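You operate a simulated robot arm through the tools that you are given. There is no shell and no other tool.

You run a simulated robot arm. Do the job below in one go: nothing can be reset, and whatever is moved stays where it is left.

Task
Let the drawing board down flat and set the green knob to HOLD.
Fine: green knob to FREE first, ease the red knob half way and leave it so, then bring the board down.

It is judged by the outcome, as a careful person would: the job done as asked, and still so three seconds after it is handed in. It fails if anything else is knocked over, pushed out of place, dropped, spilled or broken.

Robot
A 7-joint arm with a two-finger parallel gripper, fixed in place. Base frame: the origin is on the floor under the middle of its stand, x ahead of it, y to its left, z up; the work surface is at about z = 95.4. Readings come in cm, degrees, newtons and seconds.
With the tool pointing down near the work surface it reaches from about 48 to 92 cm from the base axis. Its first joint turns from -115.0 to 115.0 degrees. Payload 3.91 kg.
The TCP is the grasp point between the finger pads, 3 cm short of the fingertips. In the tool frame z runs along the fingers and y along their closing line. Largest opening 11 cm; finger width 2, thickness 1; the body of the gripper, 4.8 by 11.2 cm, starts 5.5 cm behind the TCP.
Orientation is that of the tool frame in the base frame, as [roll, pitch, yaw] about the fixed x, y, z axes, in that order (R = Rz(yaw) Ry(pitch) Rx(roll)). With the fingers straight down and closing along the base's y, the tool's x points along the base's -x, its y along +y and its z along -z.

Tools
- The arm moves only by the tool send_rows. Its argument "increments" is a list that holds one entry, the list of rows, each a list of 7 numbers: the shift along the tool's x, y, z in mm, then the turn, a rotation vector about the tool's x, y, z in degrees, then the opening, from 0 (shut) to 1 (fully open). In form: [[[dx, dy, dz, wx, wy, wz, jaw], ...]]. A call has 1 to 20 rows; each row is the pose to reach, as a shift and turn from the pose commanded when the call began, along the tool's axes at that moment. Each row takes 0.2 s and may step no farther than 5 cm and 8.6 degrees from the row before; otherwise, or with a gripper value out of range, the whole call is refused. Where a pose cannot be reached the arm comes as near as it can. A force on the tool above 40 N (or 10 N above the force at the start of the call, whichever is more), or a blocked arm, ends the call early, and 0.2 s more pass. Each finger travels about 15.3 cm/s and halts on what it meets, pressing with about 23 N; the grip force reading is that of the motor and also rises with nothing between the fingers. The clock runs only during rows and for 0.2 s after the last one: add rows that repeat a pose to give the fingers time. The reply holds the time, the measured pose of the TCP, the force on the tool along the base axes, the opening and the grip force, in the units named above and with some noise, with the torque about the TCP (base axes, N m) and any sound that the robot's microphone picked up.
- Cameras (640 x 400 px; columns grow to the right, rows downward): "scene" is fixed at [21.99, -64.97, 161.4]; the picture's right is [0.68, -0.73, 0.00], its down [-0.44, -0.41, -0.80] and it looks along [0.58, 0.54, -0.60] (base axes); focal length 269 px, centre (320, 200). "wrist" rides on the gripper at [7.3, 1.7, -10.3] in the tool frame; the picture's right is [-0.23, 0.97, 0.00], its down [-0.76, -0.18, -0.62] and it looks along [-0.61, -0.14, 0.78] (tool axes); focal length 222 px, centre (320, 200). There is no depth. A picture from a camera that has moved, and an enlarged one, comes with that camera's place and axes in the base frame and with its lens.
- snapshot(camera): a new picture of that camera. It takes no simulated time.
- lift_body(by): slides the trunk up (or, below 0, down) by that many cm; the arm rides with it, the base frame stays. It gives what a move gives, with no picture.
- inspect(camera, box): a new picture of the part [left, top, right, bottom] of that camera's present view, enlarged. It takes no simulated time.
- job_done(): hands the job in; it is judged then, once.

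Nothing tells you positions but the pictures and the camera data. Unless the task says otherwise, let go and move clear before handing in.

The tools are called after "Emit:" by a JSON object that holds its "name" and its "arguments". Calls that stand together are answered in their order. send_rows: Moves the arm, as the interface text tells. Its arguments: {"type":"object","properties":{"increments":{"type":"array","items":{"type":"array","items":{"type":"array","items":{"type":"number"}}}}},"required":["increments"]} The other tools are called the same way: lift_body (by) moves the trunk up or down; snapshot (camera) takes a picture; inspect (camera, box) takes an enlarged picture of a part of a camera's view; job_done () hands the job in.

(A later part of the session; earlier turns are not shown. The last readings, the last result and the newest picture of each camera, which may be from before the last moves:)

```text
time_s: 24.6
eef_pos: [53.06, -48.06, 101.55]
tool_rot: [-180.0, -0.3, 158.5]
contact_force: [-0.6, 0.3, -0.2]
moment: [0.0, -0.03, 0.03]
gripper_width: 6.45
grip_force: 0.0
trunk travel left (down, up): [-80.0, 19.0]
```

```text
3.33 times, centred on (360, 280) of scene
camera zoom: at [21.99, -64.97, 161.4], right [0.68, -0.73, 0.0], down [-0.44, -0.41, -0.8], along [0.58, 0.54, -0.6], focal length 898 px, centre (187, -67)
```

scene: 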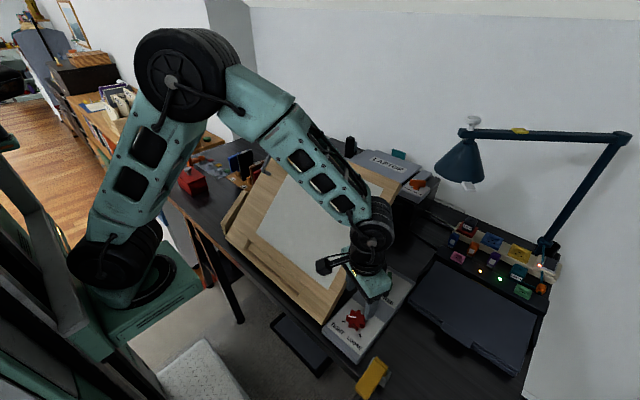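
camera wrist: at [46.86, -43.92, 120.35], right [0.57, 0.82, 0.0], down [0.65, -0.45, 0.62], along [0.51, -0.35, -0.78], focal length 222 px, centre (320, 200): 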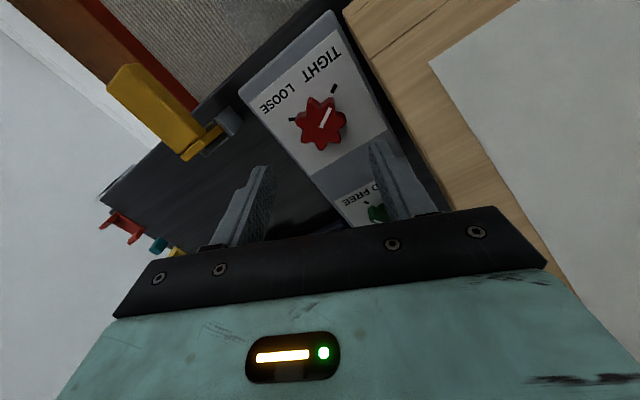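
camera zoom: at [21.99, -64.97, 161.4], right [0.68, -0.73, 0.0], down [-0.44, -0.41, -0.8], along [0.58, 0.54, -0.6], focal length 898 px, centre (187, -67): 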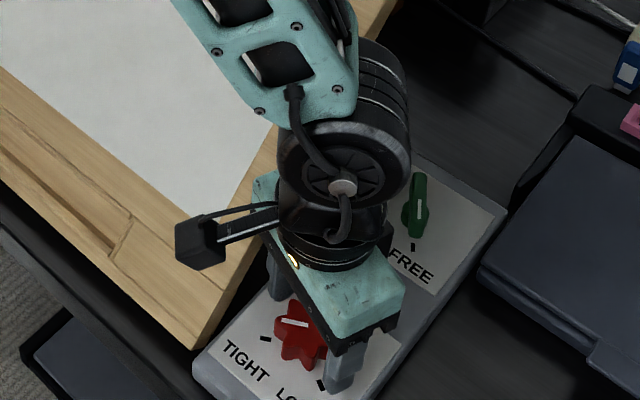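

Emit:
{"name": "send_rows", "arguments": {"increments": [[[0, 0, 0, 0, 0, 0, 0.5], [0, 0, 0, 0, 0, 0, 0.43], [0, 0, 0, 0, 0, 0, 0.38], [0, 0, 0, 0, 0, 0, 0.38]]]}}

Emit:
{"name": "inspect", "arguments": {"camera": "wrist", "box": [180, 40, 460, 240]}}

```text
time_s: 25.6
eef_pos: [53.15, -48.04, 101.62]
tool_rot: [179.9, -0.3, 158.5]
contact_force: [1.2, 3.8, -1.2]
moment: [-0.28, 0.08, 0.0]
gripper_width: 4.5
grip_force: 45.2
trunk travel left (down, up): [-80.0, 19.0]
```

```text
2.00 times, centred on (320, 140) of wrist
camera zoom: at [46.98, -43.92, 112.06], right [0.57, 0.82, 0.0], down [0.65, -0.45, 0.62], along [0.51, -0.35, -0.79], focal length 444 px, centre (320, 320)
```

zoom: 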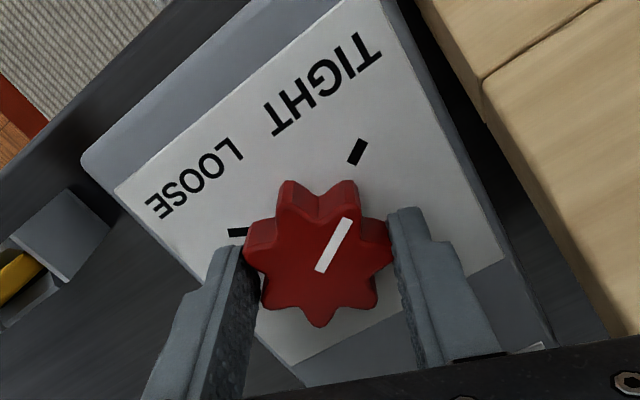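

Gripped. I'll ease it 30° first and watch the board.

Emit:
{"name": "send_rows", "arguments": {"increments": [[[0, 0, 0, 0, 0, -5, 0.38], [0, 0, 0, 0, 0, -10, 0.38], [0, 0, 0, 0, 0, -15, 0.38], [0, 0, 0, 0, 0, -20, 0.38], [0, 0, 0, 0, 0, -25, 0.38], [0, 0, 0, 0, 0, -30, 0.38]]]}}

Emit:
{"name": "inspect", "arguments": {"camera": "wrist", "box": [180, 40, 460, 240]}}

Emit:
{"name": "snapshot", "arguments": {"camera": "scene"}}

```text
time_s: 27.0
eef_pos: [53.1, -47.91, 101.62]
tool_rot: [179.8, -0.3, -171.4]
contact_force: [0.4, 11.8, -1.3]
moment: [-0.45, 0.23, -0.02]
gripper_width: 4.52
grip_force: 45.1
trunk travel left (down, up): [-80.0, 19.0]
```

```text
2.00 times, centred on (320, 140) of wrist
camera zoom: at [45.7, -47.51, 112.05], right [0.08, 1.0, 0.0], down [0.78, -0.06, 0.62], along [0.62, -0.05, -0.79], focal length 444 px, centre (320, 320)
```

zoom: 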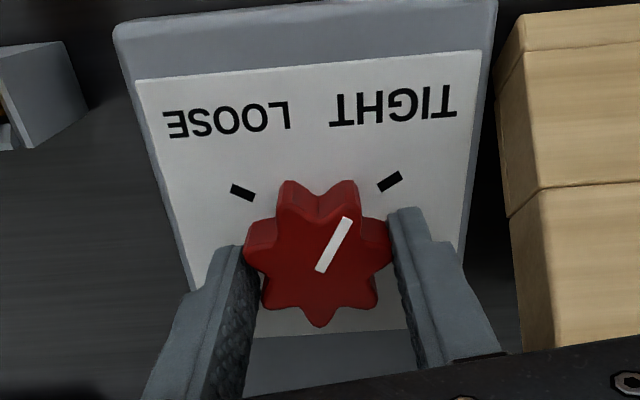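

```text
taken
```

scene: 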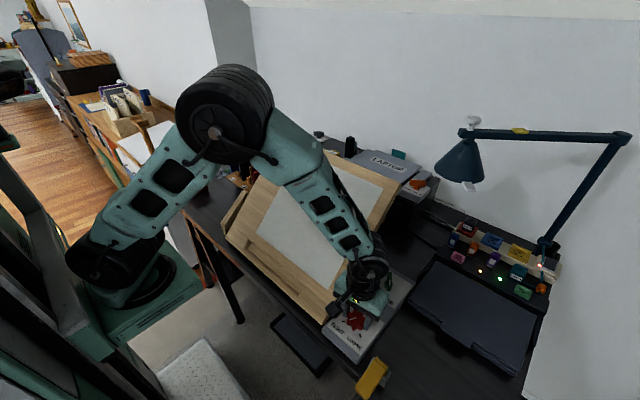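

The knob follows and the board is holding. I'll turn the remaining 30° to half way.

Emit:
{"name": "send_rows", "arguments": {"increments": [[[0, 0, 0, 0, 0, -5, 0.38], [0, 0, 0, 0, 0, -10, 0.38], [0, 0, 0, 0, 0, -15, 0.38], [0, 0, 0, 0, 0, -20, 0.38], [0, 0, 0, 0, 0, -25, 0.38], [0, 0, 0, 0, 0, -30, 0.38]]]}}

Emit:
{"name": "inspect", "arguments": {"camera": "wrist", "box": [180, 40, 460, 240]}}

Emit:
{"name": "snapshot", "arguments": {"camera": "scene"}}

```text
time_s: 28.4
eef_pos: [53.02, -48.07, 101.62]
tool_rot: [179.6, -0.1, -141.4]
contact_force: [0.1, 21.8, -2.8]
moment: [0.2, 0.05, -0.05]
gripper_width: 4.55
grip_force: 44.4
trunk travel left (down, up): [-80.0, 19.0]
```

```text
2.00 times, centred on (320, 140) of wrist
camera zoom: at [46.38, -51.25, 112.04], right [-0.43, 0.9, 0.01], down [0.71, 0.33, 0.62], along [0.56, 0.27, -0.78], focal length 444 px, centre (320, 320)
```

zoom: 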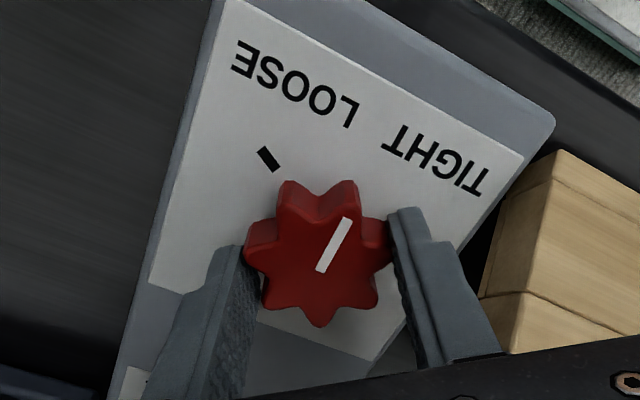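

```text
taken
```

scene: 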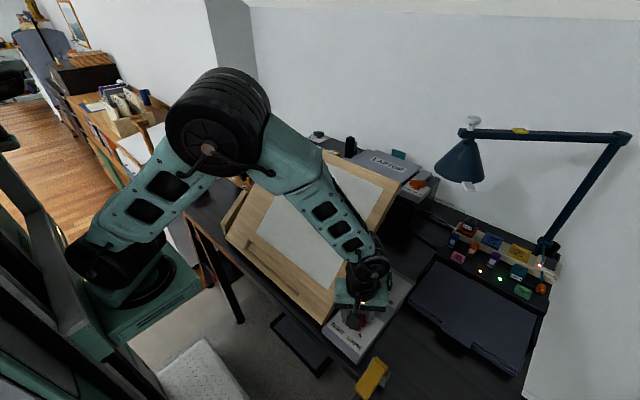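

Emit:
{"name": "send_rows", "arguments": {"increments": [[[0, 0, 0, 0, 0, 0, 0.59], [0, 0, 0, 0, 0, 0, 0.59], [0, 0, -20, 0, 0, 0, 0.59], [0, 0, -50, 0, 0, 0, 0.59], [0, 0, -90, 0, 0, 0, 0.59], [0, 0, -130, 0, 0, 0, 0.59], [0, 0, -170, 0, 0, 0, 0.59], [0, 0, -210, 0, 0, 0, 0.59], [0, 0, -250, 0, 0, 0, 0.59]]]}}

Emit:
{"name": "snapshot", "arguments": {"camera": "wrist"}}

Emit:
{"name": "snapshot", "arguments": {"camera": "scene"}}

Emit:
{"name": "inspect", "arguments": {"camera": "scene", "box": [320, 250, 430, 370]}}

```text
time_s: 30.4
eef_pos: [53.29, -48.13, 126.61]
tool_rot: [179.8, -0.1, -141.5]
contact_force: [0.3, -0.1, -0.1]
moment: [0.0, 0.0, -0.01]
gripper_width: 6.5
grip_force: 0.0
trunk travel left (down, up): [-80.0, 19.0]
```

```text
taken
camera wrist: at [46.62, -51.47, 137.07], right [-0.43, 0.9, 0.0], down [0.71, 0.33, 0.62], along [0.56, 0.27, -0.78], focal length 222 px, centre (320, 200)
```

wrist: 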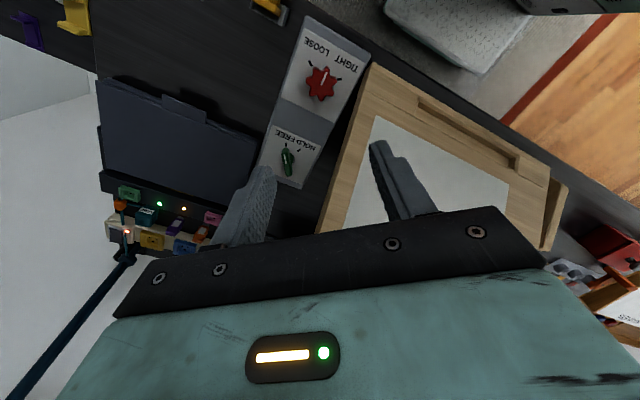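

```text
taken
```

scene: 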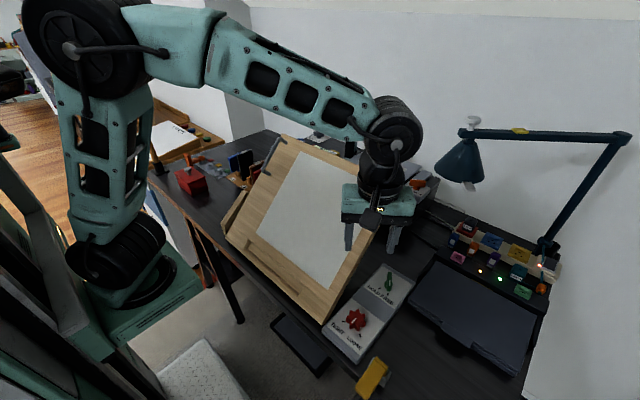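

```text
3.33 times, centred on (375, 310) of scene
camera zoom: at [21.99, -64.97, 161.4], right [0.68, -0.73, 0.0], down [-0.44, -0.41, -0.8], along [0.58, 0.54, -0.6], focal length 898 px, centre (137, -167)
```

zoom: 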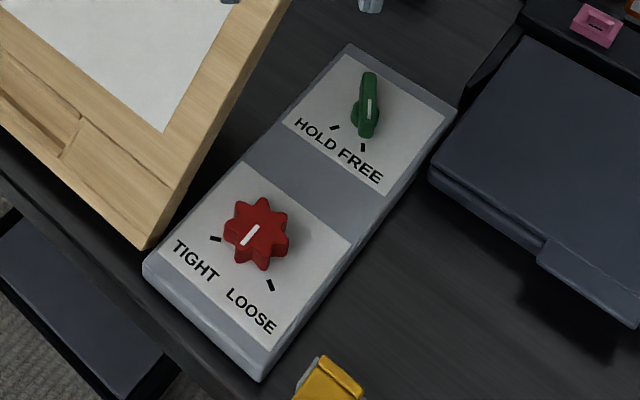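

Emit:
{"name": "inspect", "arguments": {"camera": "wrist", "box": [280, 45, 360, 120]}}

Emit:
{"name": "inspect", "arguments": {"camera": "scene", "box": [230, 120, 330, 200]}}

```text
5.33 times, centred on (320, 82) of wrist
camera zoom: at [46.62, -51.47, 137.07], right [-0.43, 0.9, 0.0], down [0.71, 0.33, 0.62], along [0.56, 0.27, -0.78], focal length 1185 px, centre (320, 827)
```

zoom: 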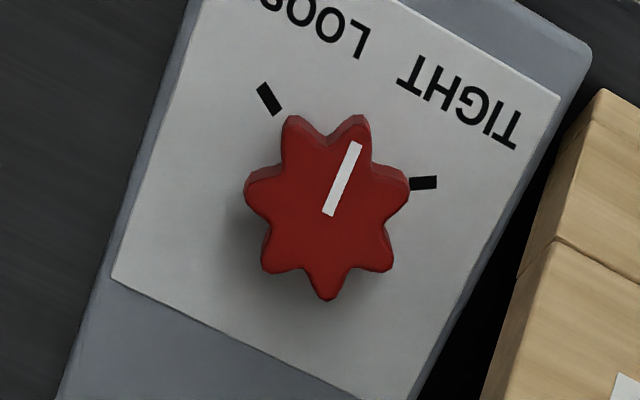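

```text
5.00 times, centred on (280, 160) of scene
camera zoom: at [21.99, -64.97, 161.4], right [0.68, -0.73, 0.0], down [-0.44, -0.41, -0.8], along [0.58, 0.54, -0.6], focal length 1346 px, centre (520, 400)
```

zoom: 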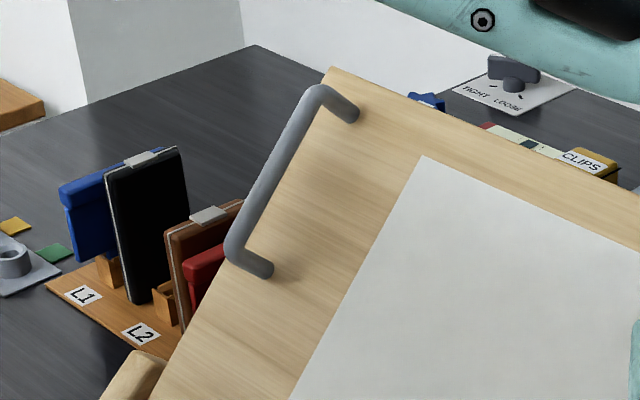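

The red pointer is at half way (180°) and the board still holds. I'll take the handle on the board's left margin and guide it down, but first I'll go over there and measure the handle and hinge better.

Emit:
{"name": "inspect", "arguments": {"camera": "wrist", "box": [500, 140, 640, 260]}}

Emit:
{"name": "inspect", "arguments": {"camera": "scene", "box": [215, 180, 275, 250]}}

```text
3.33 times, centred on (570, 200) of wrist
camera zoom: at [46.62, -51.47, 137.07], right [-0.43, 0.9, 0.0], down [0.71, 0.33, 0.62], along [0.56, 0.27, -0.78], focal length 740 px, centre (-513, 200)
```

zoom: 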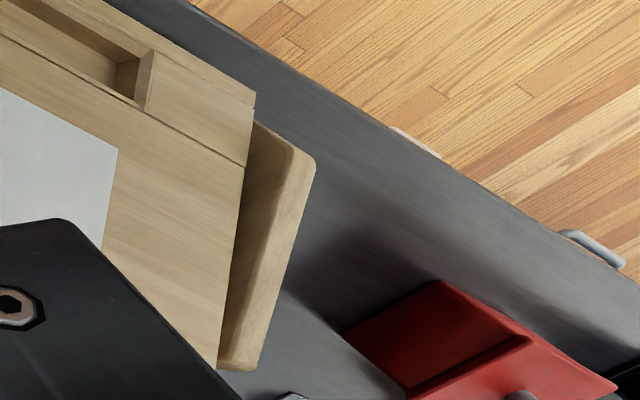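

```text
5.71 times, centred on (245, 215) of scene
camera zoom: at [21.99, -64.97, 161.4], right [0.68, -0.73, 0.0], down [-0.44, -0.41, -0.8], along [0.58, 0.54, -0.6], focal length 1539 px, centre (749, 114)
```

zoom: 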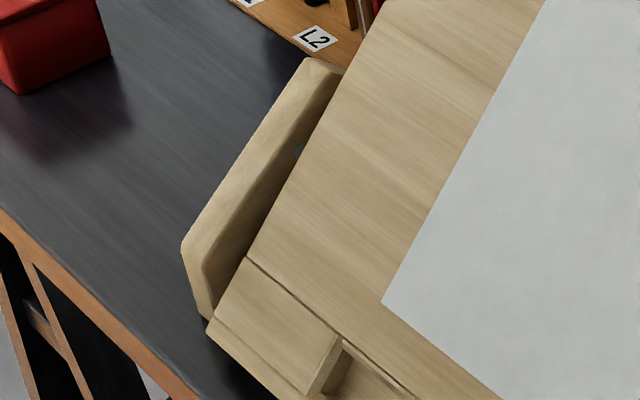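

Emit:
{"name": "send_rows", "arguments": {"increments": [[[-24.2, 35.7, -18.5, 0, 0, 3.85, 0.59], [-48.4, 71.4, -37, 0, 0, 7.7, 0.59], [-72.6, 107.1, -55.5, 0, 0, 11.55, 0.59], [-96.8, 142.8, -74, 0, 0, 15.4, 0.59], [-121, 178.5, -92.5, 0, 0, 19.25, 0.59], [-145.2, 214.2, -111, 0, 0, 23.1, 0.59], [-169.4, 249.9, -129.5, 0, 0, 26.95, 0.59], [-193.6, 285.6, -148, 0, 0, 30.8, 0.59], [-217.8, 321.3, -166.5, 0, 0, 34.65, 0.59], [-242, 357, -185, 0, 0, 38.5, 0.59]]]}}

Emit:
{"name": "snapshot", "arguments": {"camera": "wrist"}}

Emit:
{"name": "snapshot", "arguments": {"camera": "scene"}}

```text
time_s: 32.6
eef_pos: [50.14, -5.1, 145.26]
tool_rot: [179.9, -0.3, 179.9]
contact_force: [-0.3, -0.1, -0.8]
moment: [0.06, -0.01, 0.0]
gripper_width: 6.49
grip_force: 0.1
trunk travel left (down, up): [-80.0, 19.0]
```

```text
taken
camera wrist: at [42.9, -3.56, 155.62], right [0.23, 0.97, 0.0], down [0.76, -0.18, 0.62], along [0.6, -0.14, -0.79], focal length 222 px, centre (320, 200)
```

wrist: 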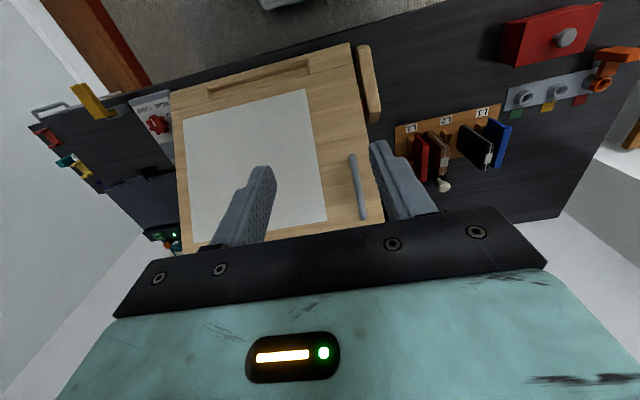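

```text
taken
```

scene: 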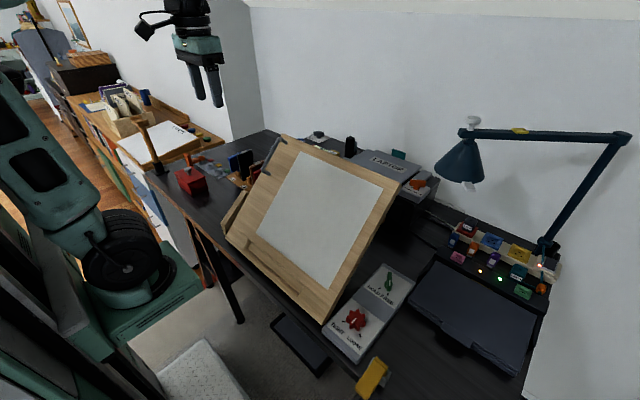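

Emit:
{"name": "inspect", "arguments": {"camera": "wrist", "box": [310, 30, 430, 230]}}

Emit:
{"name": "inspect", "arguments": {"camera": "wrist", "box": [320, 140, 400, 230]}}

Emit:
{"name": "inspect", "arguments": {"camera": "scene", "box": [225, 125, 315, 195]}}

```text
2.00 times, centred on (370, 130) of wrist
camera zoom: at [42.9, -3.56, 155.62], right [0.23, 0.97, 0.0], down [0.76, -0.18, 0.62], along [0.6, -0.14, -0.79], focal length 444 px, centre (220, 340)
```

zoom: 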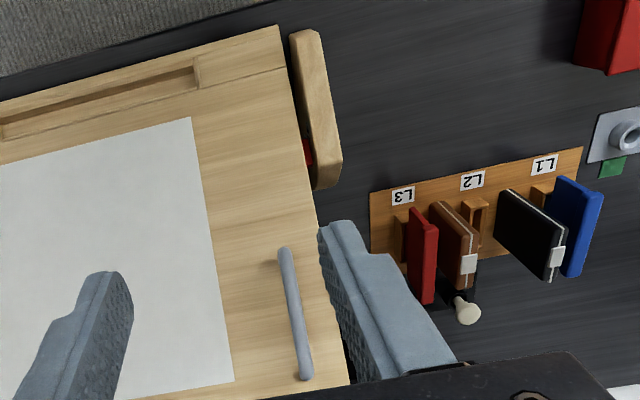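

```text
4.44 times, centred on (360, 185) of wrist
camera zoom: at [42.9, -3.56, 155.62], right [0.23, 0.97, 0.0], down [0.76, -0.18, 0.62], along [0.6, -0.14, -0.79], focal length 987 px, centre (142, 267)
```

zoom: 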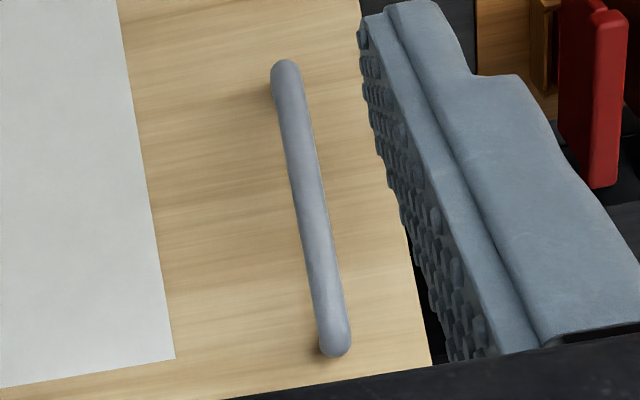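

```text
5.71 times, centred on (270, 160) of scene
camera zoom: at [21.99, -64.97, 161.4], right [0.68, -0.73, 0.0], down [-0.44, -0.41, -0.8], along [0.58, 0.54, -0.6], focal length 1539 px, centre (606, 429)
```

zoom: 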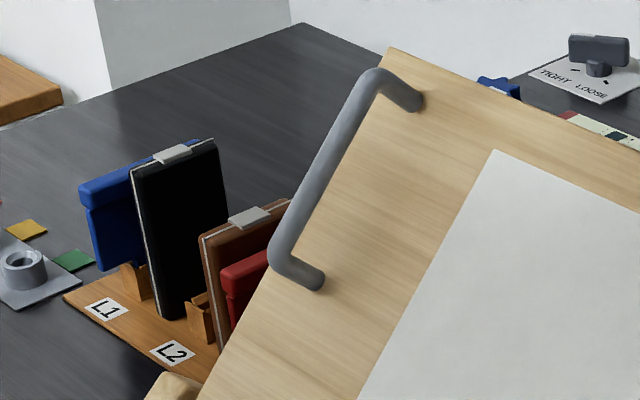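

Emit:
{"name": "inspect", "arguments": {"camera": "wrist", "box": [340, 40, 400, 130]}}

Emit:
{"name": "inspect", "arguments": {"camera": "wrist", "box": [350, 90, 380, 130]}}

```text
4.44 times, centred on (370, 85) of wrist
camera zoom: at [42.9, -3.56, 155.62], right [0.23, 0.97, 0.0], down [0.76, -0.18, 0.62], along [0.6, -0.14, -0.79], focal length 987 px, centre (98, 711)
```

zoom: 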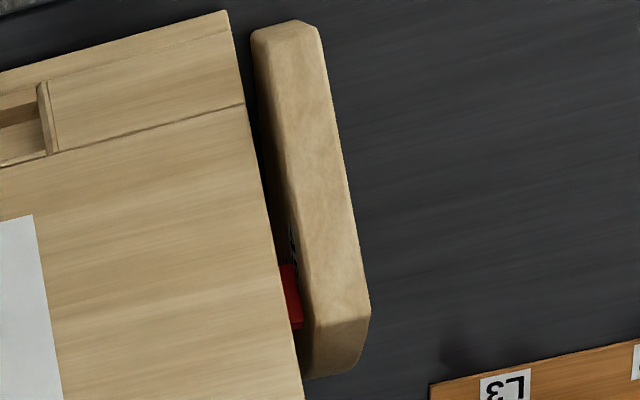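

```text
10.00 times, centred on (365, 110) of wrist
camera zoom: at [42.9, -3.56, 155.62], right [0.23, 0.97, 0.0], down [0.76, -0.18, 0.62], along [0.6, -0.14, -0.79], focal length 2221 px, centre (-130, 1100)
```

zoom: 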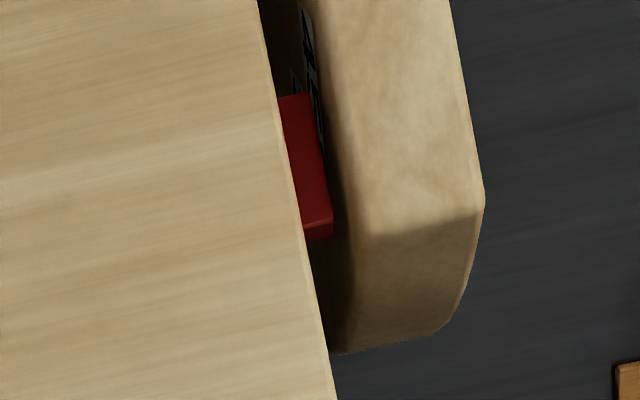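

There's a small red index on the board's left edge, beside a scale on the wooden cheek. The handle bar runs from about (63.3, -2.1, 118) to (70.8, -2.1, 126.4). I'll tilt the tool to face the board squarely above the handle's middle.

Emit:
{"name": "send_rows", "arguments": {"increments": [[[-16, 5, 27, 0, -7.7, 0, 0.5], [-33, 10, 54, 0, -15.4, 0, 0.5], [-49, 15, 80, 0, -23, 0, 0.5], [-65, 20, 107, 0, -30.7, 0, 0.5], [-82, 25, 134, 0, -38.4, 0, 0.5], [-98, 30, 161, 0, -46, 0, 0.5]]]}}

Emit:
{"name": "snapshot", "arguments": {"camera": "wrist"}}

Emit:
{"name": "snapshot", "arguments": {"camera": "scene"}}

```text
time_s: 34.0
eef_pos: [59.74, -2.33, 129.0]
tool_rot: [179.8, 45.9, 179.8]
contact_force: [-0.7, -1.1, -0.7]
moment: [0.03, -0.02, 0.09]
gripper_width: 5.5
grip_force: 0.0
trunk travel left (down, up): [-80.0, 19.0]
```

```text
taken
camera wrist: at [47.28, -0.76, 131.15], right [0.16, 0.97, 0.17], down [0.08, -0.18, 0.98], along [0.98, -0.14, -0.11], focal length 222 px, centre (320, 200)
```

wrist: 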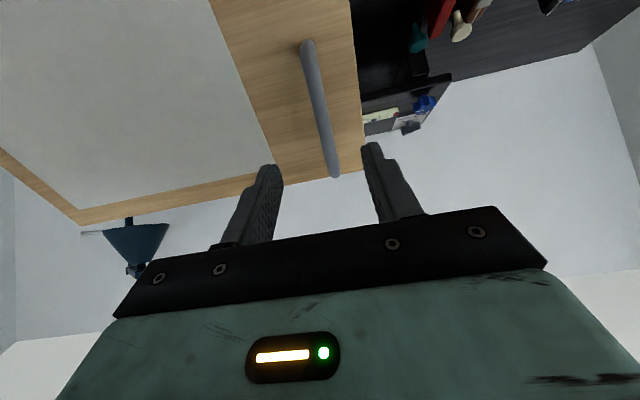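

```text
taken
```

scene: 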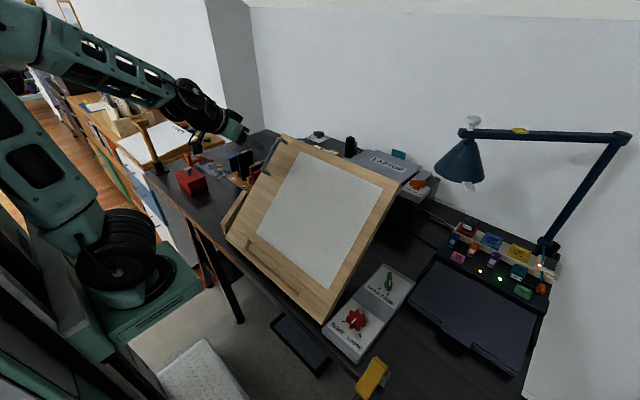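

Emit:
{"name": "inspect", "arguments": {"camera": "wrist", "box": [250, 20, 400, 200]}}

```text
2.22 times, centred on (325, 110) of wrist
camera zoom: at [47.28, -0.76, 131.15], right [0.16, 0.97, 0.17], down [0.08, -0.18, 0.98], along [0.98, -0.14, -0.11], focal length 494 px, centre (309, 400)
```

zoom: 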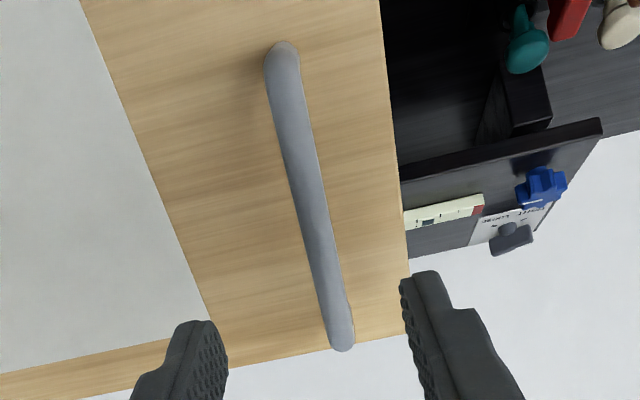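

Emit:
{"name": "send_rows", "arguments": {"increments": [[[0, 1, 25, 0, 0, 0, 0.5], [-0.5, 2, 50, 0, 0, 0, 0.5], [-1, 2.6, 70, 0, 0, 0, 0.5], [-1, 2.6, 85, 0, 0, 0, 0.5], [-1, 2.6, 95, 0, 0, 0, 0.5]]]}}

Emit:
{"name": "snapshot", "arguments": {"camera": "wrist"}}

Emit:
{"name": "inspect", "arguments": {"camera": "scene", "box": [200, 90, 320, 190]}}

```text
time_s: 35.2
eef_pos: [66.59, -1.88, 122.47]
tool_rot: [179.7, 45.7, 179.8]
contact_force: [-0.7, -0.1, 0.1]
moment: [-0.01, 0.02, -0.02]
gripper_width: 5.52
grip_force: 0.1
trunk travel left (down, up): [-80.0, 19.0]
```

```text
taken
camera wrist: at [54.15, -0.3, 124.61], right [0.16, 0.97, 0.17], down [0.08, -0.18, 0.98], along [0.98, -0.14, -0.11], focal length 222 px, centre (320, 200)
```

wrist: 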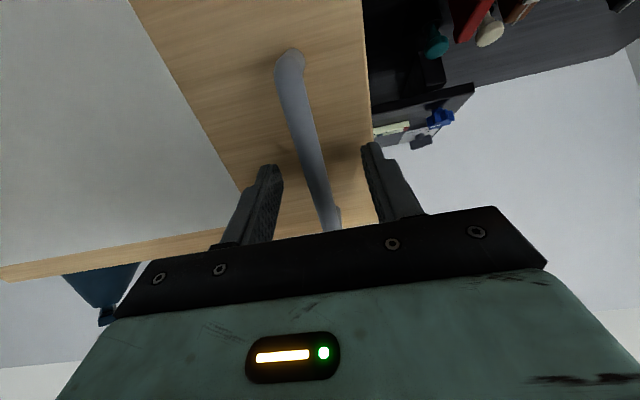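

```text
4.00 times, centred on (260, 140) of scene
camera zoom: at [21.99, -64.97, 161.4], right [0.68, -0.73, 0.0], down [-0.44, -0.41, -0.8], along [0.58, 0.54, -0.6], focal length 1077 px, centre (560, 440)
```

zoom: 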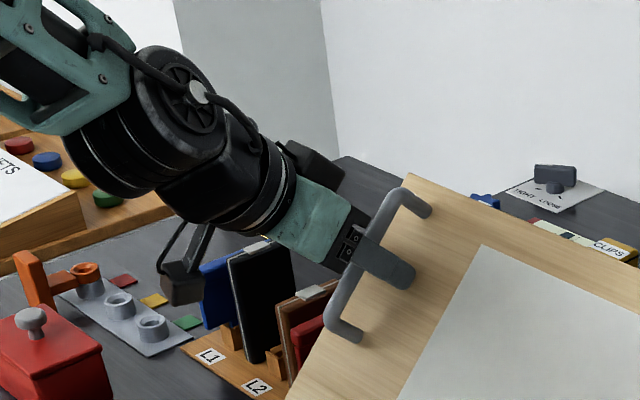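

The fingers straddle the middle of the handle. I'll close on it.

Emit:
{"name": "send_rows", "arguments": {"increments": [[[0, 0, 0, 0, 0, 0, 0.3], [0, 0, 0, 0, 0, 0, 0.15], [0, 0, 0, 0, 0, 0, 0.05], [0, 0, 0, 0, 0, 0, 0.05]]]}}

Emit:
{"name": "snapshot", "arguments": {"camera": "wrist"}}

```text
time_s: 36.2
eef_pos: [66.68, -2.07, 122.47]
tool_rot: [179.8, 45.7, 179.8]
contact_force: [4.3, -6.8, 0.9]
moment: [-0.17, 0.73, 0.03]
gripper_width: 1.26
grip_force: 44.8
trunk travel left (down, up): [-80.0, 19.0]
```

```text
taken
camera wrist: at [54.17, -0.37, 124.6], right [0.16, 0.97, 0.16], down [0.09, -0.18, 0.98], along [0.98, -0.14, -0.11], focal length 222 px, centre (320, 200)
```

wrist: 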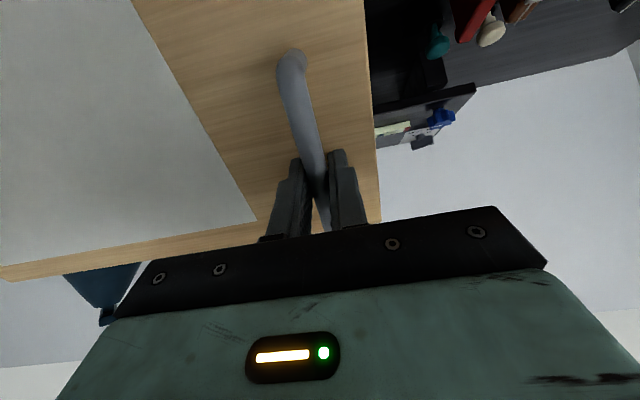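

The handle is gripped. I'll bring the board down the first 6° along its arc and check the force.

Emit:
{"name": "send_rows", "arguments": {"increments": [[[-1.4, 0, 10.9, 0, 2, 0, 0.05], [-2.5, 0, 21.9, 0, 4, 0, 0.05], [-3.1, 0, 32.9, 0, 6, 0, 0.05]]]}}

Emit:
{"name": "snapshot", "arguments": {"camera": "scene"}}

Emit:
{"name": "snapshot", "arguments": {"camera": "wrist"}}

```text
time_s: 37.0
eef_pos: [68.29, -2.12, 121.38]
tool_rot: [-178.4, 41.9, -179.7]
contact_force: [7.4, 20.0, 3.0]
moment: [0.27, -1.4, -0.05]
gripper_width: 1.28
grip_force: 45.0
out of reach, approached as far as the arm can: row 2, 3
trunk travel left (down, up): [-80.0, 19.0]
```

```text
taken
```

scene: 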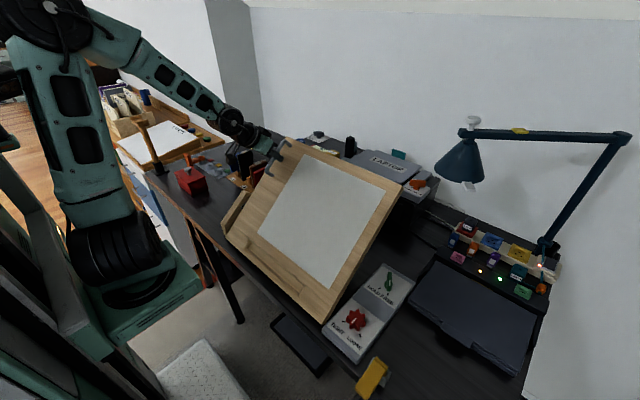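

```text
taken
camera wrist: at [55.94, -0.14, 124.25], right [0.18, 0.97, 0.13], down [0.15, -0.16, 0.98], along [0.97, -0.16, -0.17], focal length 222 px, centre (320, 200)
```

wrist: 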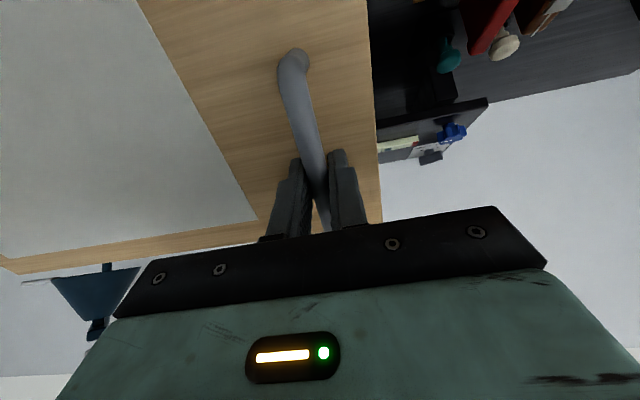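

The arm hit a joint limit with this tilted posture, and the board has moved only a few degrees. I'll let go, back off, and hold the handle with an upright tool, since the bar can pivot between the pads.

Emit:
{"name": "send_rows", "arguments": {"increments": [[[0, 0, 0, 0, 0, 0, 0.2], [0, 0, 0, 0, 0, 0, 0.5], [0, 0, 0, 0, 0, 0, 0.5]]]}}

Emit:
{"name": "snapshot", "arguments": {"camera": "wrist"}}

Emit:
{"name": "snapshot", "arguments": {"camera": "scene"}}

```text
time_s: 37.8
eef_pos: [68.21, -2.46, 121.23]
tool_rot: [-178.4, 41.6, 179.9]
contact_force: [-0.4, 0.0, 0.0]
moment: [-0.01, 0.03, -0.01]
gripper_width: 5.5
grip_force: 0.1
trunk travel left (down, up): [-80.0, 19.0]
```

```text
taken
camera wrist: at [55.84, -0.59, 124.2], right [0.19, 0.97, 0.13], down [0.15, -0.16, 0.98], along [0.97, -0.17, -0.18], focal length 222 px, centre (320, 200)
```

wrist: 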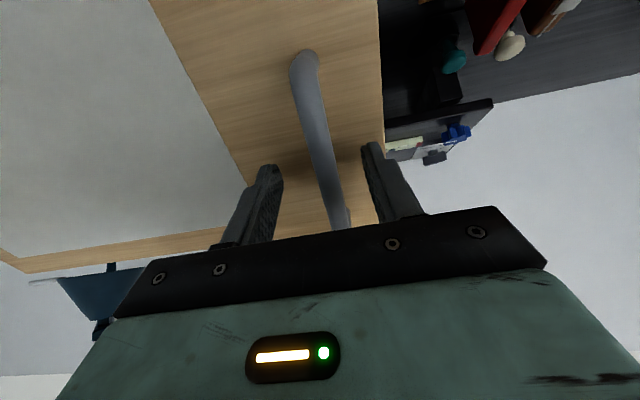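

```text
taken
```

scene: 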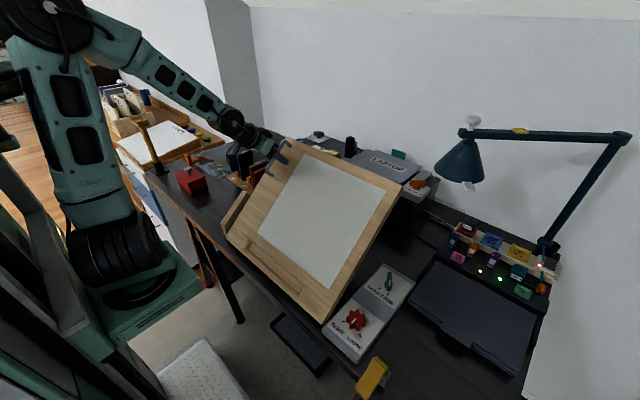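

Emit:
{"name": "send_rows", "arguments": {"increments": [[[0, 0, -30, 0, 0, 0, 0.5], [0, 0, -65, 0, 0, 0, 0.5], [0, 0, -100, 0, 0, 0, 0.5]]]}}

Emit:
{"name": "send_rows", "arguments": {"increments": [[[-13, 0.7, -9, -0.3, 7, -0.1, 0.5], [-26, 1.3, -18, -0.5, 14, -0.2, 0.5], [-40, 2, -27, -0.8, 21, -0.3, 0.5], [-53, 2.7, -36, -1, 28, -0.4, 0.5], [-66, 3.3, -45, -1.3, 35, -0.5, 0.5], [-79.7, 4, -53.6, -1.5, 41.6, -0.6, 0.5]]]}}

Emit:
{"name": "snapshot", "arguments": {"camera": "wrist"}}

Emit:
{"name": "snapshot", "arguments": {"camera": "scene"}}

```text
time_s: 38.6
eef_pos: [61.78, -2.32, 128.99]
tool_rot: [179.9, 39.8, 179.7]
contact_force: [-1.0, 2.7, 0.9]
moment: [-0.13, -0.02, -0.11]
gripper_width: 5.52
grip_force: 0.1
trunk travel left (down, up): [-80.0, 19.0]
```

```text
time_s: 40.0
eef_pos: [64.51, -2.26, 138.2]
tool_rot: [178.8, -1.9, -178.9]
contact_force: [0.8, -0.2, -0.5]
moment: [0.02, -0.06, -0.01]
gripper_width: 5.51
grip_force: 0.1
trunk travel left (down, up): [-80.0, 19.0]
```

```text
taken
camera wrist: at [57.48, -0.89, 148.9], right [0.21, 0.98, 0.01], down [0.79, -0.18, 0.59], along [0.58, -0.11, -0.8], focal length 222 px, centre (320, 200)
```

wrist: 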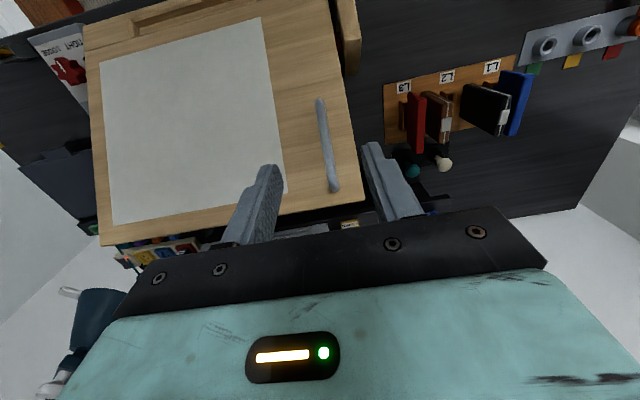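

```text
taken
```

scene: 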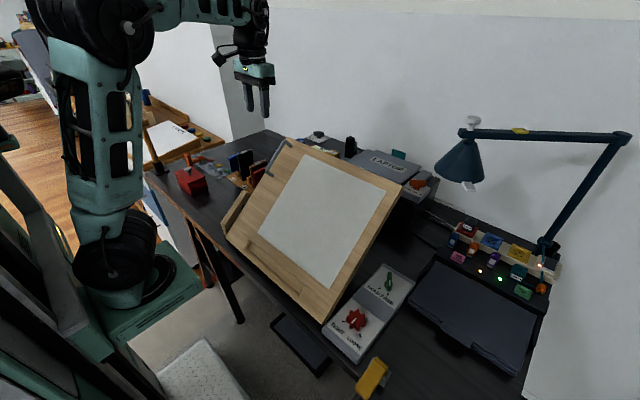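

Emit:
{"name": "send_rows", "arguments": {"increments": [[[0, 0, 0, 1.2, -1.9, 1.1, 0.5], [0, 0, 0, 1.2, -1.9, 1.1, 0.5]]]}}

Emit:
{"name": "inspect", "arguments": {"camera": "wrist", "box": [270, 70, 390, 220]}}

Emit:
{"name": "inspect", "arguments": {"camera": "scene", "box": [225, 125, 315, 195]}}

```text
time_s: 40.6
eef_pos: [64.43, -2.08, 138.17]
tool_rot: [179.9, -0.1, 179.9]
contact_force: [1.0, 0.0, -0.6]
moment: [0.02, -0.02, 0.05]
gripper_width: 5.5
grip_force: 0.1
trunk travel left (down, up): [-80.0, 19.0]
```

```text
2.67 times, centred on (330, 145) of wrist
camera zoom: at [57.16, -0.53, 148.61], right [0.23, 0.97, 0.0], down [0.76, -0.18, 0.62], along [0.61, -0.14, -0.78], focal length 592 px, centre (293, 347)
```

zoom: 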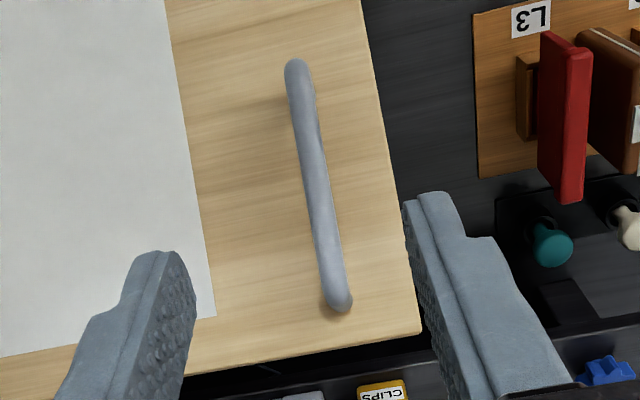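

```text
5.71 times, centred on (270, 160) of scene
camera zoom: at [21.99, -64.97, 161.4], right [0.68, -0.73, 0.0], down [-0.44, -0.41, -0.8], along [0.58, 0.54, -0.6], focal length 1539 px, centre (606, 429)
```

zoom: 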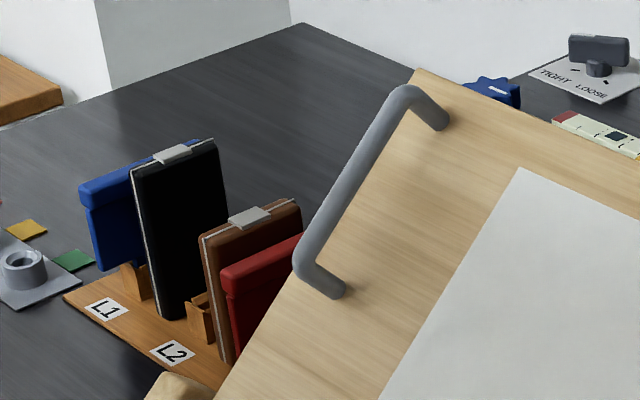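

The handle's middle is now near (68.9, -2.0, 120.7) and the board is holding by itself. I'll come straight down over it with the upright tool.

Emit:
{"name": "send_rows", "arguments": {"increments": [[[-44.7, 0.5, 10, 0, 0, 0, 0.5], [-44.7, 0.5, 50, 0, 0, 0, 0.5], [-44.7, 0.5, 90, 0, 0, 0, 0.5], [-44.7, 0.5, 125, 0, 0, 0, 0.5], [-44.7, 0.5, 150, 0, 0, 0, 0.5], [-44.7, 0.5, 164.7, 0, 0, 0, 0.5]]]}}

Emit:
{"name": "snapshot", "arguments": {"camera": "wrist"}}

Emit:
{"name": "inspect", "arguments": {"camera": "scene", "box": [210, 90, 330, 190]}}

```text
time_s: 42.0
eef_pos: [69.01, -2.06, 121.6]
tool_rot: [180.0, 0.1, -180.0]
contact_force: [0.7, -1.0, 0.3]
moment: [-0.01, -0.01, 0.0]
gripper_width: 5.49
grip_force: 0.1
trunk travel left (down, up): [-80.0, 19.0]
```

```text
taken
camera wrist: at [61.65, -0.46, 132.09], right [0.23, 0.97, 0.0], down [0.76, -0.18, 0.62], along [0.61, -0.14, -0.78], focal length 222 px, centre (320, 200)
```

wrist: 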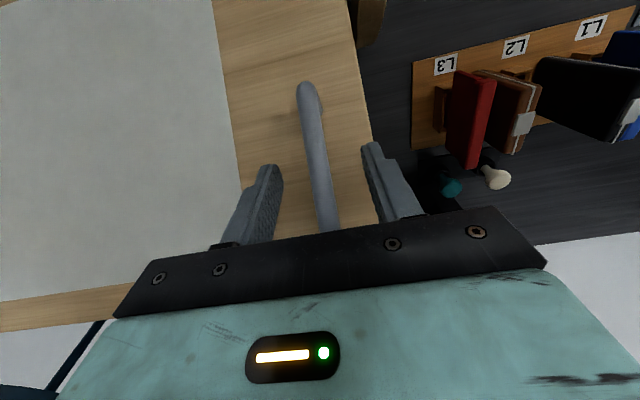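

```text
4.00 times, centred on (270, 140) of scene
camera zoom: at [21.99, -64.97, 161.4], right [0.68, -0.73, 0.0], down [-0.44, -0.41, -0.8], along [0.58, 0.54, -0.6], focal length 1077 px, centre (520, 440)
```

zoom: 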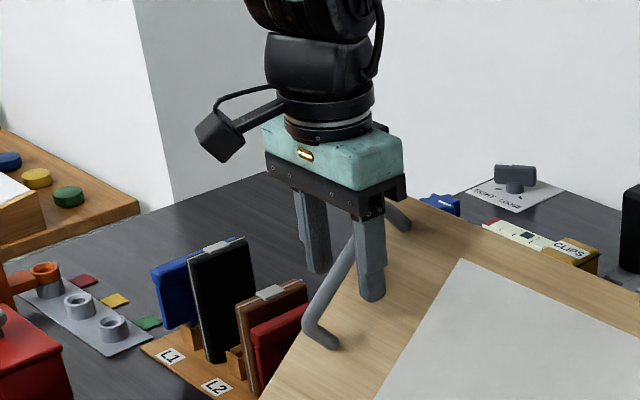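

Emit:
{"name": "send_rows", "arguments": {"increments": [[[0, 0, 0, 0, 0, 0, 0.3], [0, 0, 0, 0, 0, 0, 0.15], [0, 0, 0, 0, 0, 0, 0.05], [0, 0, 0, 0, 0, 0, 0.05]]]}}

Emit:
{"name": "inspect", "arguments": {"camera": "scene", "box": [210, 90, 330, 190]}}

```text
time_s: 43.0
eef_pos: [68.97, -2.02, 121.64]
tool_rot: [-180.0, -0.1, -179.9]
contact_force: [2.2, 3.1, -1.9]
moment: [-0.04, 0.57, 0.2]
gripper_width: 1.27
grip_force: 45.3
trunk travel left (down, up): [-80.0, 19.0]
```

```text
4.00 times, centred on (270, 140) of scene
camera zoom: at [21.99, -64.97, 161.4], right [0.68, -0.73, 0.0], down [-0.44, -0.41, -0.8], along [0.58, 0.54, -0.6], focal length 1077 px, centre (520, 440)
```

zoom: 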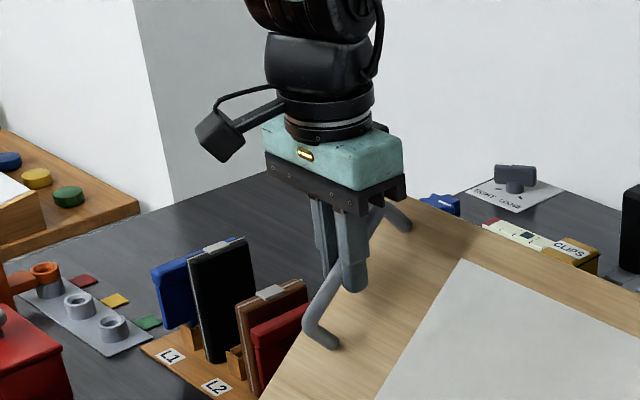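

Gripped. I'll lower the first 6° and check the force.

Emit:
{"name": "send_rows", "arguments": {"increments": [[[-8.2, 0, 7.3, 0, 0, 0, 0.05], [-16.2, 0, 15, 0, 0, 0, 0.05], [-23.9, 0, 22.8, 0, 0, 0, 0.05], [-23.9, 0, 22.8, 0, 0, 0, 0.05]]]}}

Emit:
{"name": "snapshot", "arguments": {"camera": "scene"}}

Emit:
{"name": "snapshot", "arguments": {"camera": "wrist"}}

```text
time_s: 44.0
eef_pos: [71.34, -2.14, 119.45]
tool_rot: [179.9, 0.1, 179.9]
contact_force: [4.9, 3.8, 7.0]
moment: [-0.05, 1.32, 0.14]
gripper_width: 1.27
grip_force: 45.1
trunk travel left (down, up): [-80.0, 19.0]
```

```text
taken
```

scene: 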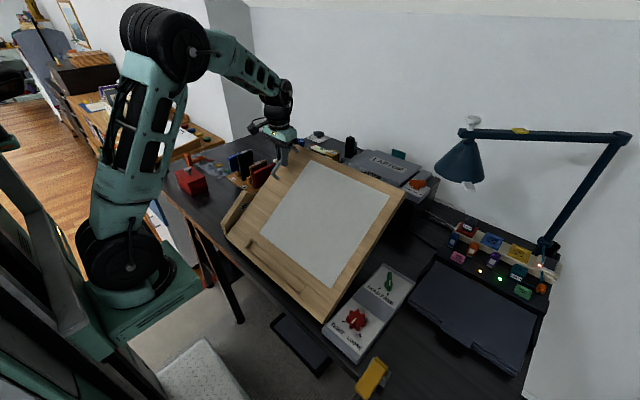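

```text
taken
camera wrist: at [64.02, -0.41, 129.85], right [0.23, 0.97, 0.0], down [0.76, -0.18, 0.62], along [0.61, -0.14, -0.78], focal length 222 px, centre (320, 200)
```

wrist: 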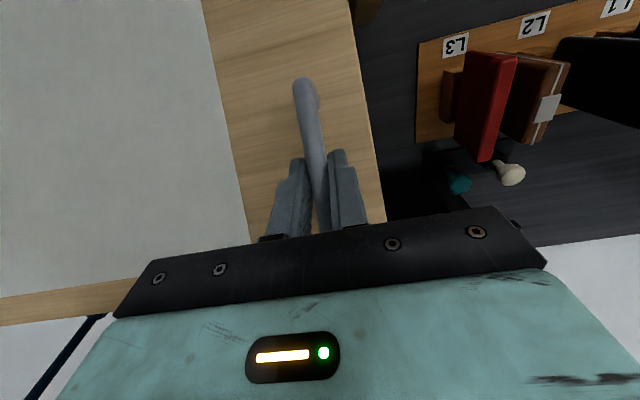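

The board follows easily with a small force. I'll continue another 16° in slow steps.

Emit:
{"name": "send_rows", "arguments": {"increments": [[[-7.4, 0, 8.2, 0, 0, 0, 0.05], [-14.5, 0, 16.6, 0, 0, 0, 0.05], [-21.3, 0, 25.2, 0, 0, 0, 0.05], [-27.8, 0, 34.1, 0, 0, 0, 0.05], [-34, 0, 43.2, 0, 0, 0, 0.05], [-39.9, 0, 52.5, 0, 0, 0, 0.05], [-45.4, 0, 62.1, 0, 0, 0, 0.05], [-50.6, 0, 71.8, 0, 0, 0, 0.05], [-50.6, 0, 71.8, 0, 0, 0, 0.05]]]}}

Emit:
{"name": "snapshot", "arguments": {"camera": "scene"}}

Emit:
{"name": "snapshot", "arguments": {"camera": "wrist"}}

```text
time_s: 46.0
eef_pos: [76.51, -2.11, 112.19]
tool_rot: [179.9, 0.1, 180.0]
contact_force: [14.9, 2.3, 6.5]
moment: [-0.05, 0.81, 0.12]
gripper_width: 1.28
grip_force: 44.9
trunk travel left (down, up): [-80.0, 19.0]
```

```text
taken
```

scene: 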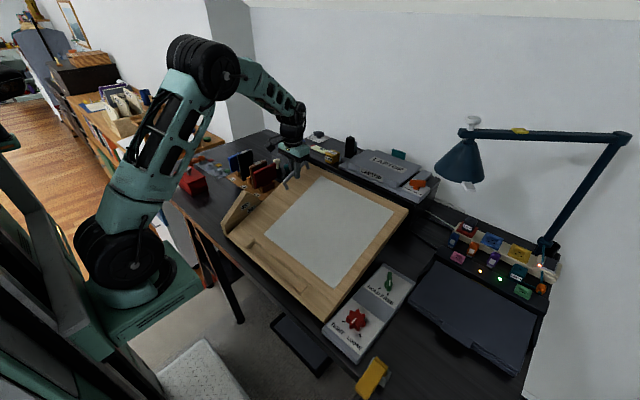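

```text
taken
camera wrist: at [69.17, -0.4, 122.62], right [0.23, 0.97, 0.0], down [0.76, -0.18, 0.62], along [0.61, -0.14, -0.78], focal length 222 px, centre (320, 200)
```

wrist: 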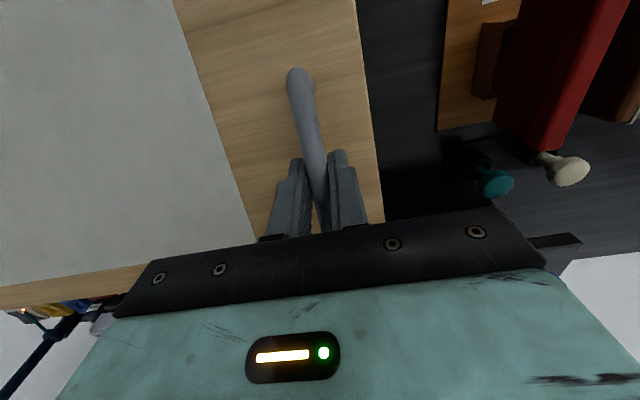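

The board is at about 19° with modest force. I'll continue 12° more with a slight x correction to ease the side load.

Emit:
{"name": "send_rows", "arguments": {"increments": [[[-5.9, 0, 9.9, 0, 0, 0, 0.05], [-10.9, 0, 19.9, 0, 0, 0, 0.05], [-15.5, 0, 30.1, 0, 0, 0, 0.05], [-19.8, 0, 40.5, 0, 0, 0, 0.05], [-23.3, 0, 50.9, 0, 0, 0, 0.05], [-26.3, 0, 61.5, 0, 0, 0, 0.05], [-26.3, 0, 61.5, 0, 0, 0, 0.05]]]}}

Emit:
{"name": "snapshot", "arguments": {"camera": "scene"}}

Emit:
{"name": "inspect", "arguments": {"camera": "scene", "box": [360, 160, 480, 260]}}

Emit:
{"name": "snapshot", "arguments": {"camera": "wrist"}}

```text
time_s: 47.6
eef_pos: [79.08, -2.05, 105.97]
tool_rot: [179.9, 0.0, 180.0]
contact_force: [3.2, 1.9, 0.5]
moment: [0.04, 1.02, 0.06]
gripper_width: 1.25
grip_force: 45.2
trunk travel left (down, up): [-80.0, 19.0]
```

```text
taken
```

scene: 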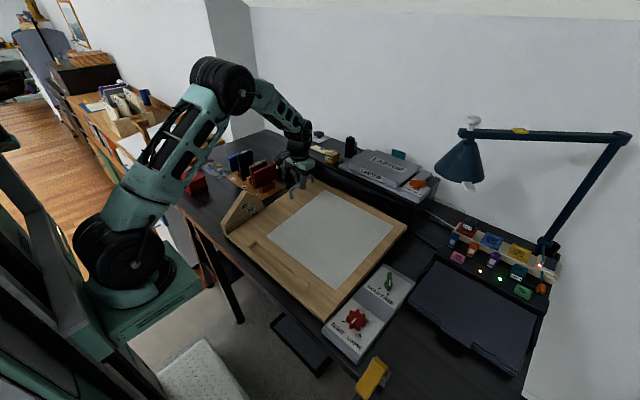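

```text
4.00 times, centred on (420, 210) of scene
camera zoom: at [21.99, -64.97, 161.4], right [0.68, -0.73, 0.0], down [-0.44, -0.41, -0.8], along [0.58, 0.54, -0.6], focal length 1077 px, centre (-80, 160)
```

zoom: 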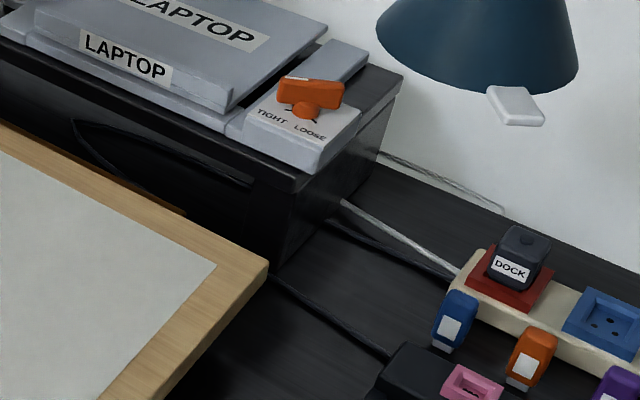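

```text
taken
camera wrist: at [71.75, -0.41, 116.43], right [0.23, 0.97, 0.0], down [0.76, -0.18, 0.62], along [0.61, -0.14, -0.78], focal length 222 px, centre (320, 200)
```

wrist: 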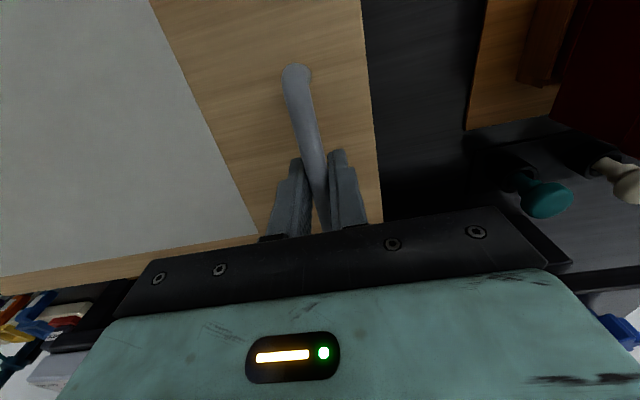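

About 7–8° remain. I'll go slowly now and watch the vertical force.

Emit:
{"name": "send_rows", "arguments": {"increments": [[[-1.4, 0, 5.3, 0, 0, 0, 0.05], [-2.7, 0, 10.7, 0, 0, 0, 0.05], [-3.9, 0, 16, 0, 0, 0, 0.05], [-5, 0, 21.4, 0, 0, 0, 0.05], [-6, 0, 26.8, 0, 0, 0, 0.05], [-7, 0, 32.3, 0, 0, 0, 0.05]]]}}

Emit:
{"name": "inspect", "arguments": {"camera": "scene", "box": [360, 160, 480, 260]}}

Emit:
{"name": "inspect", "arguments": {"camera": "scene", "box": [210, 140, 330, 250]}}

```text
time_s: 49.0
eef_pos: [79.79, -2.0, 102.85]
tool_rot: [179.9, 0.1, -180.0]
contact_force: [9.7, 1.5, 5.7]
moment: [0.03, 1.32, 0.15]
gripper_width: 1.27
grip_force: 44.6
trunk travel left (down, up): [-80.0, 19.0]
```

```text
4.00 times, centred on (420, 210) of scene
camera zoom: at [21.99, -64.97, 161.4], right [0.68, -0.73, 0.0], down [-0.44, -0.41, -0.8], along [0.58, 0.54, -0.6], focal length 1077 px, centre (-80, 160)
```

zoom: 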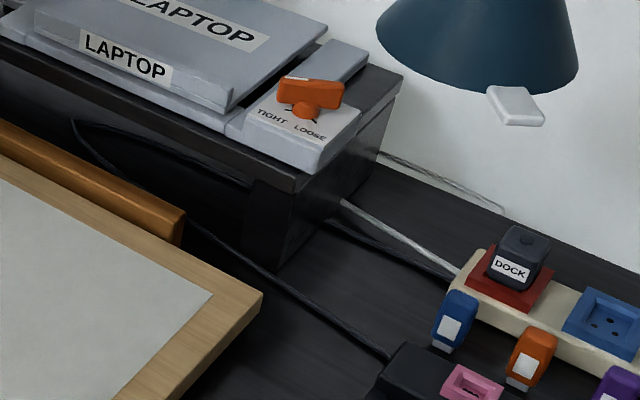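

```text
3.64 times, centred on (270, 195) of scene
camera zoom: at [21.99, -64.97, 161.4], right [0.68, -0.73, 0.0], down [-0.44, -0.41, -0.8], along [0.58, 0.54, -0.6], focal length 979 px, centre (502, 218)
```

zoom: 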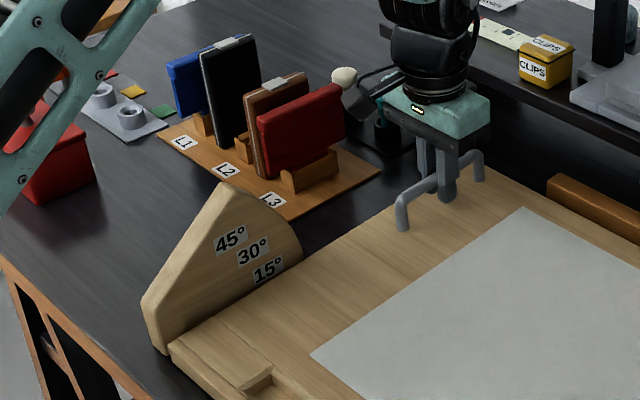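

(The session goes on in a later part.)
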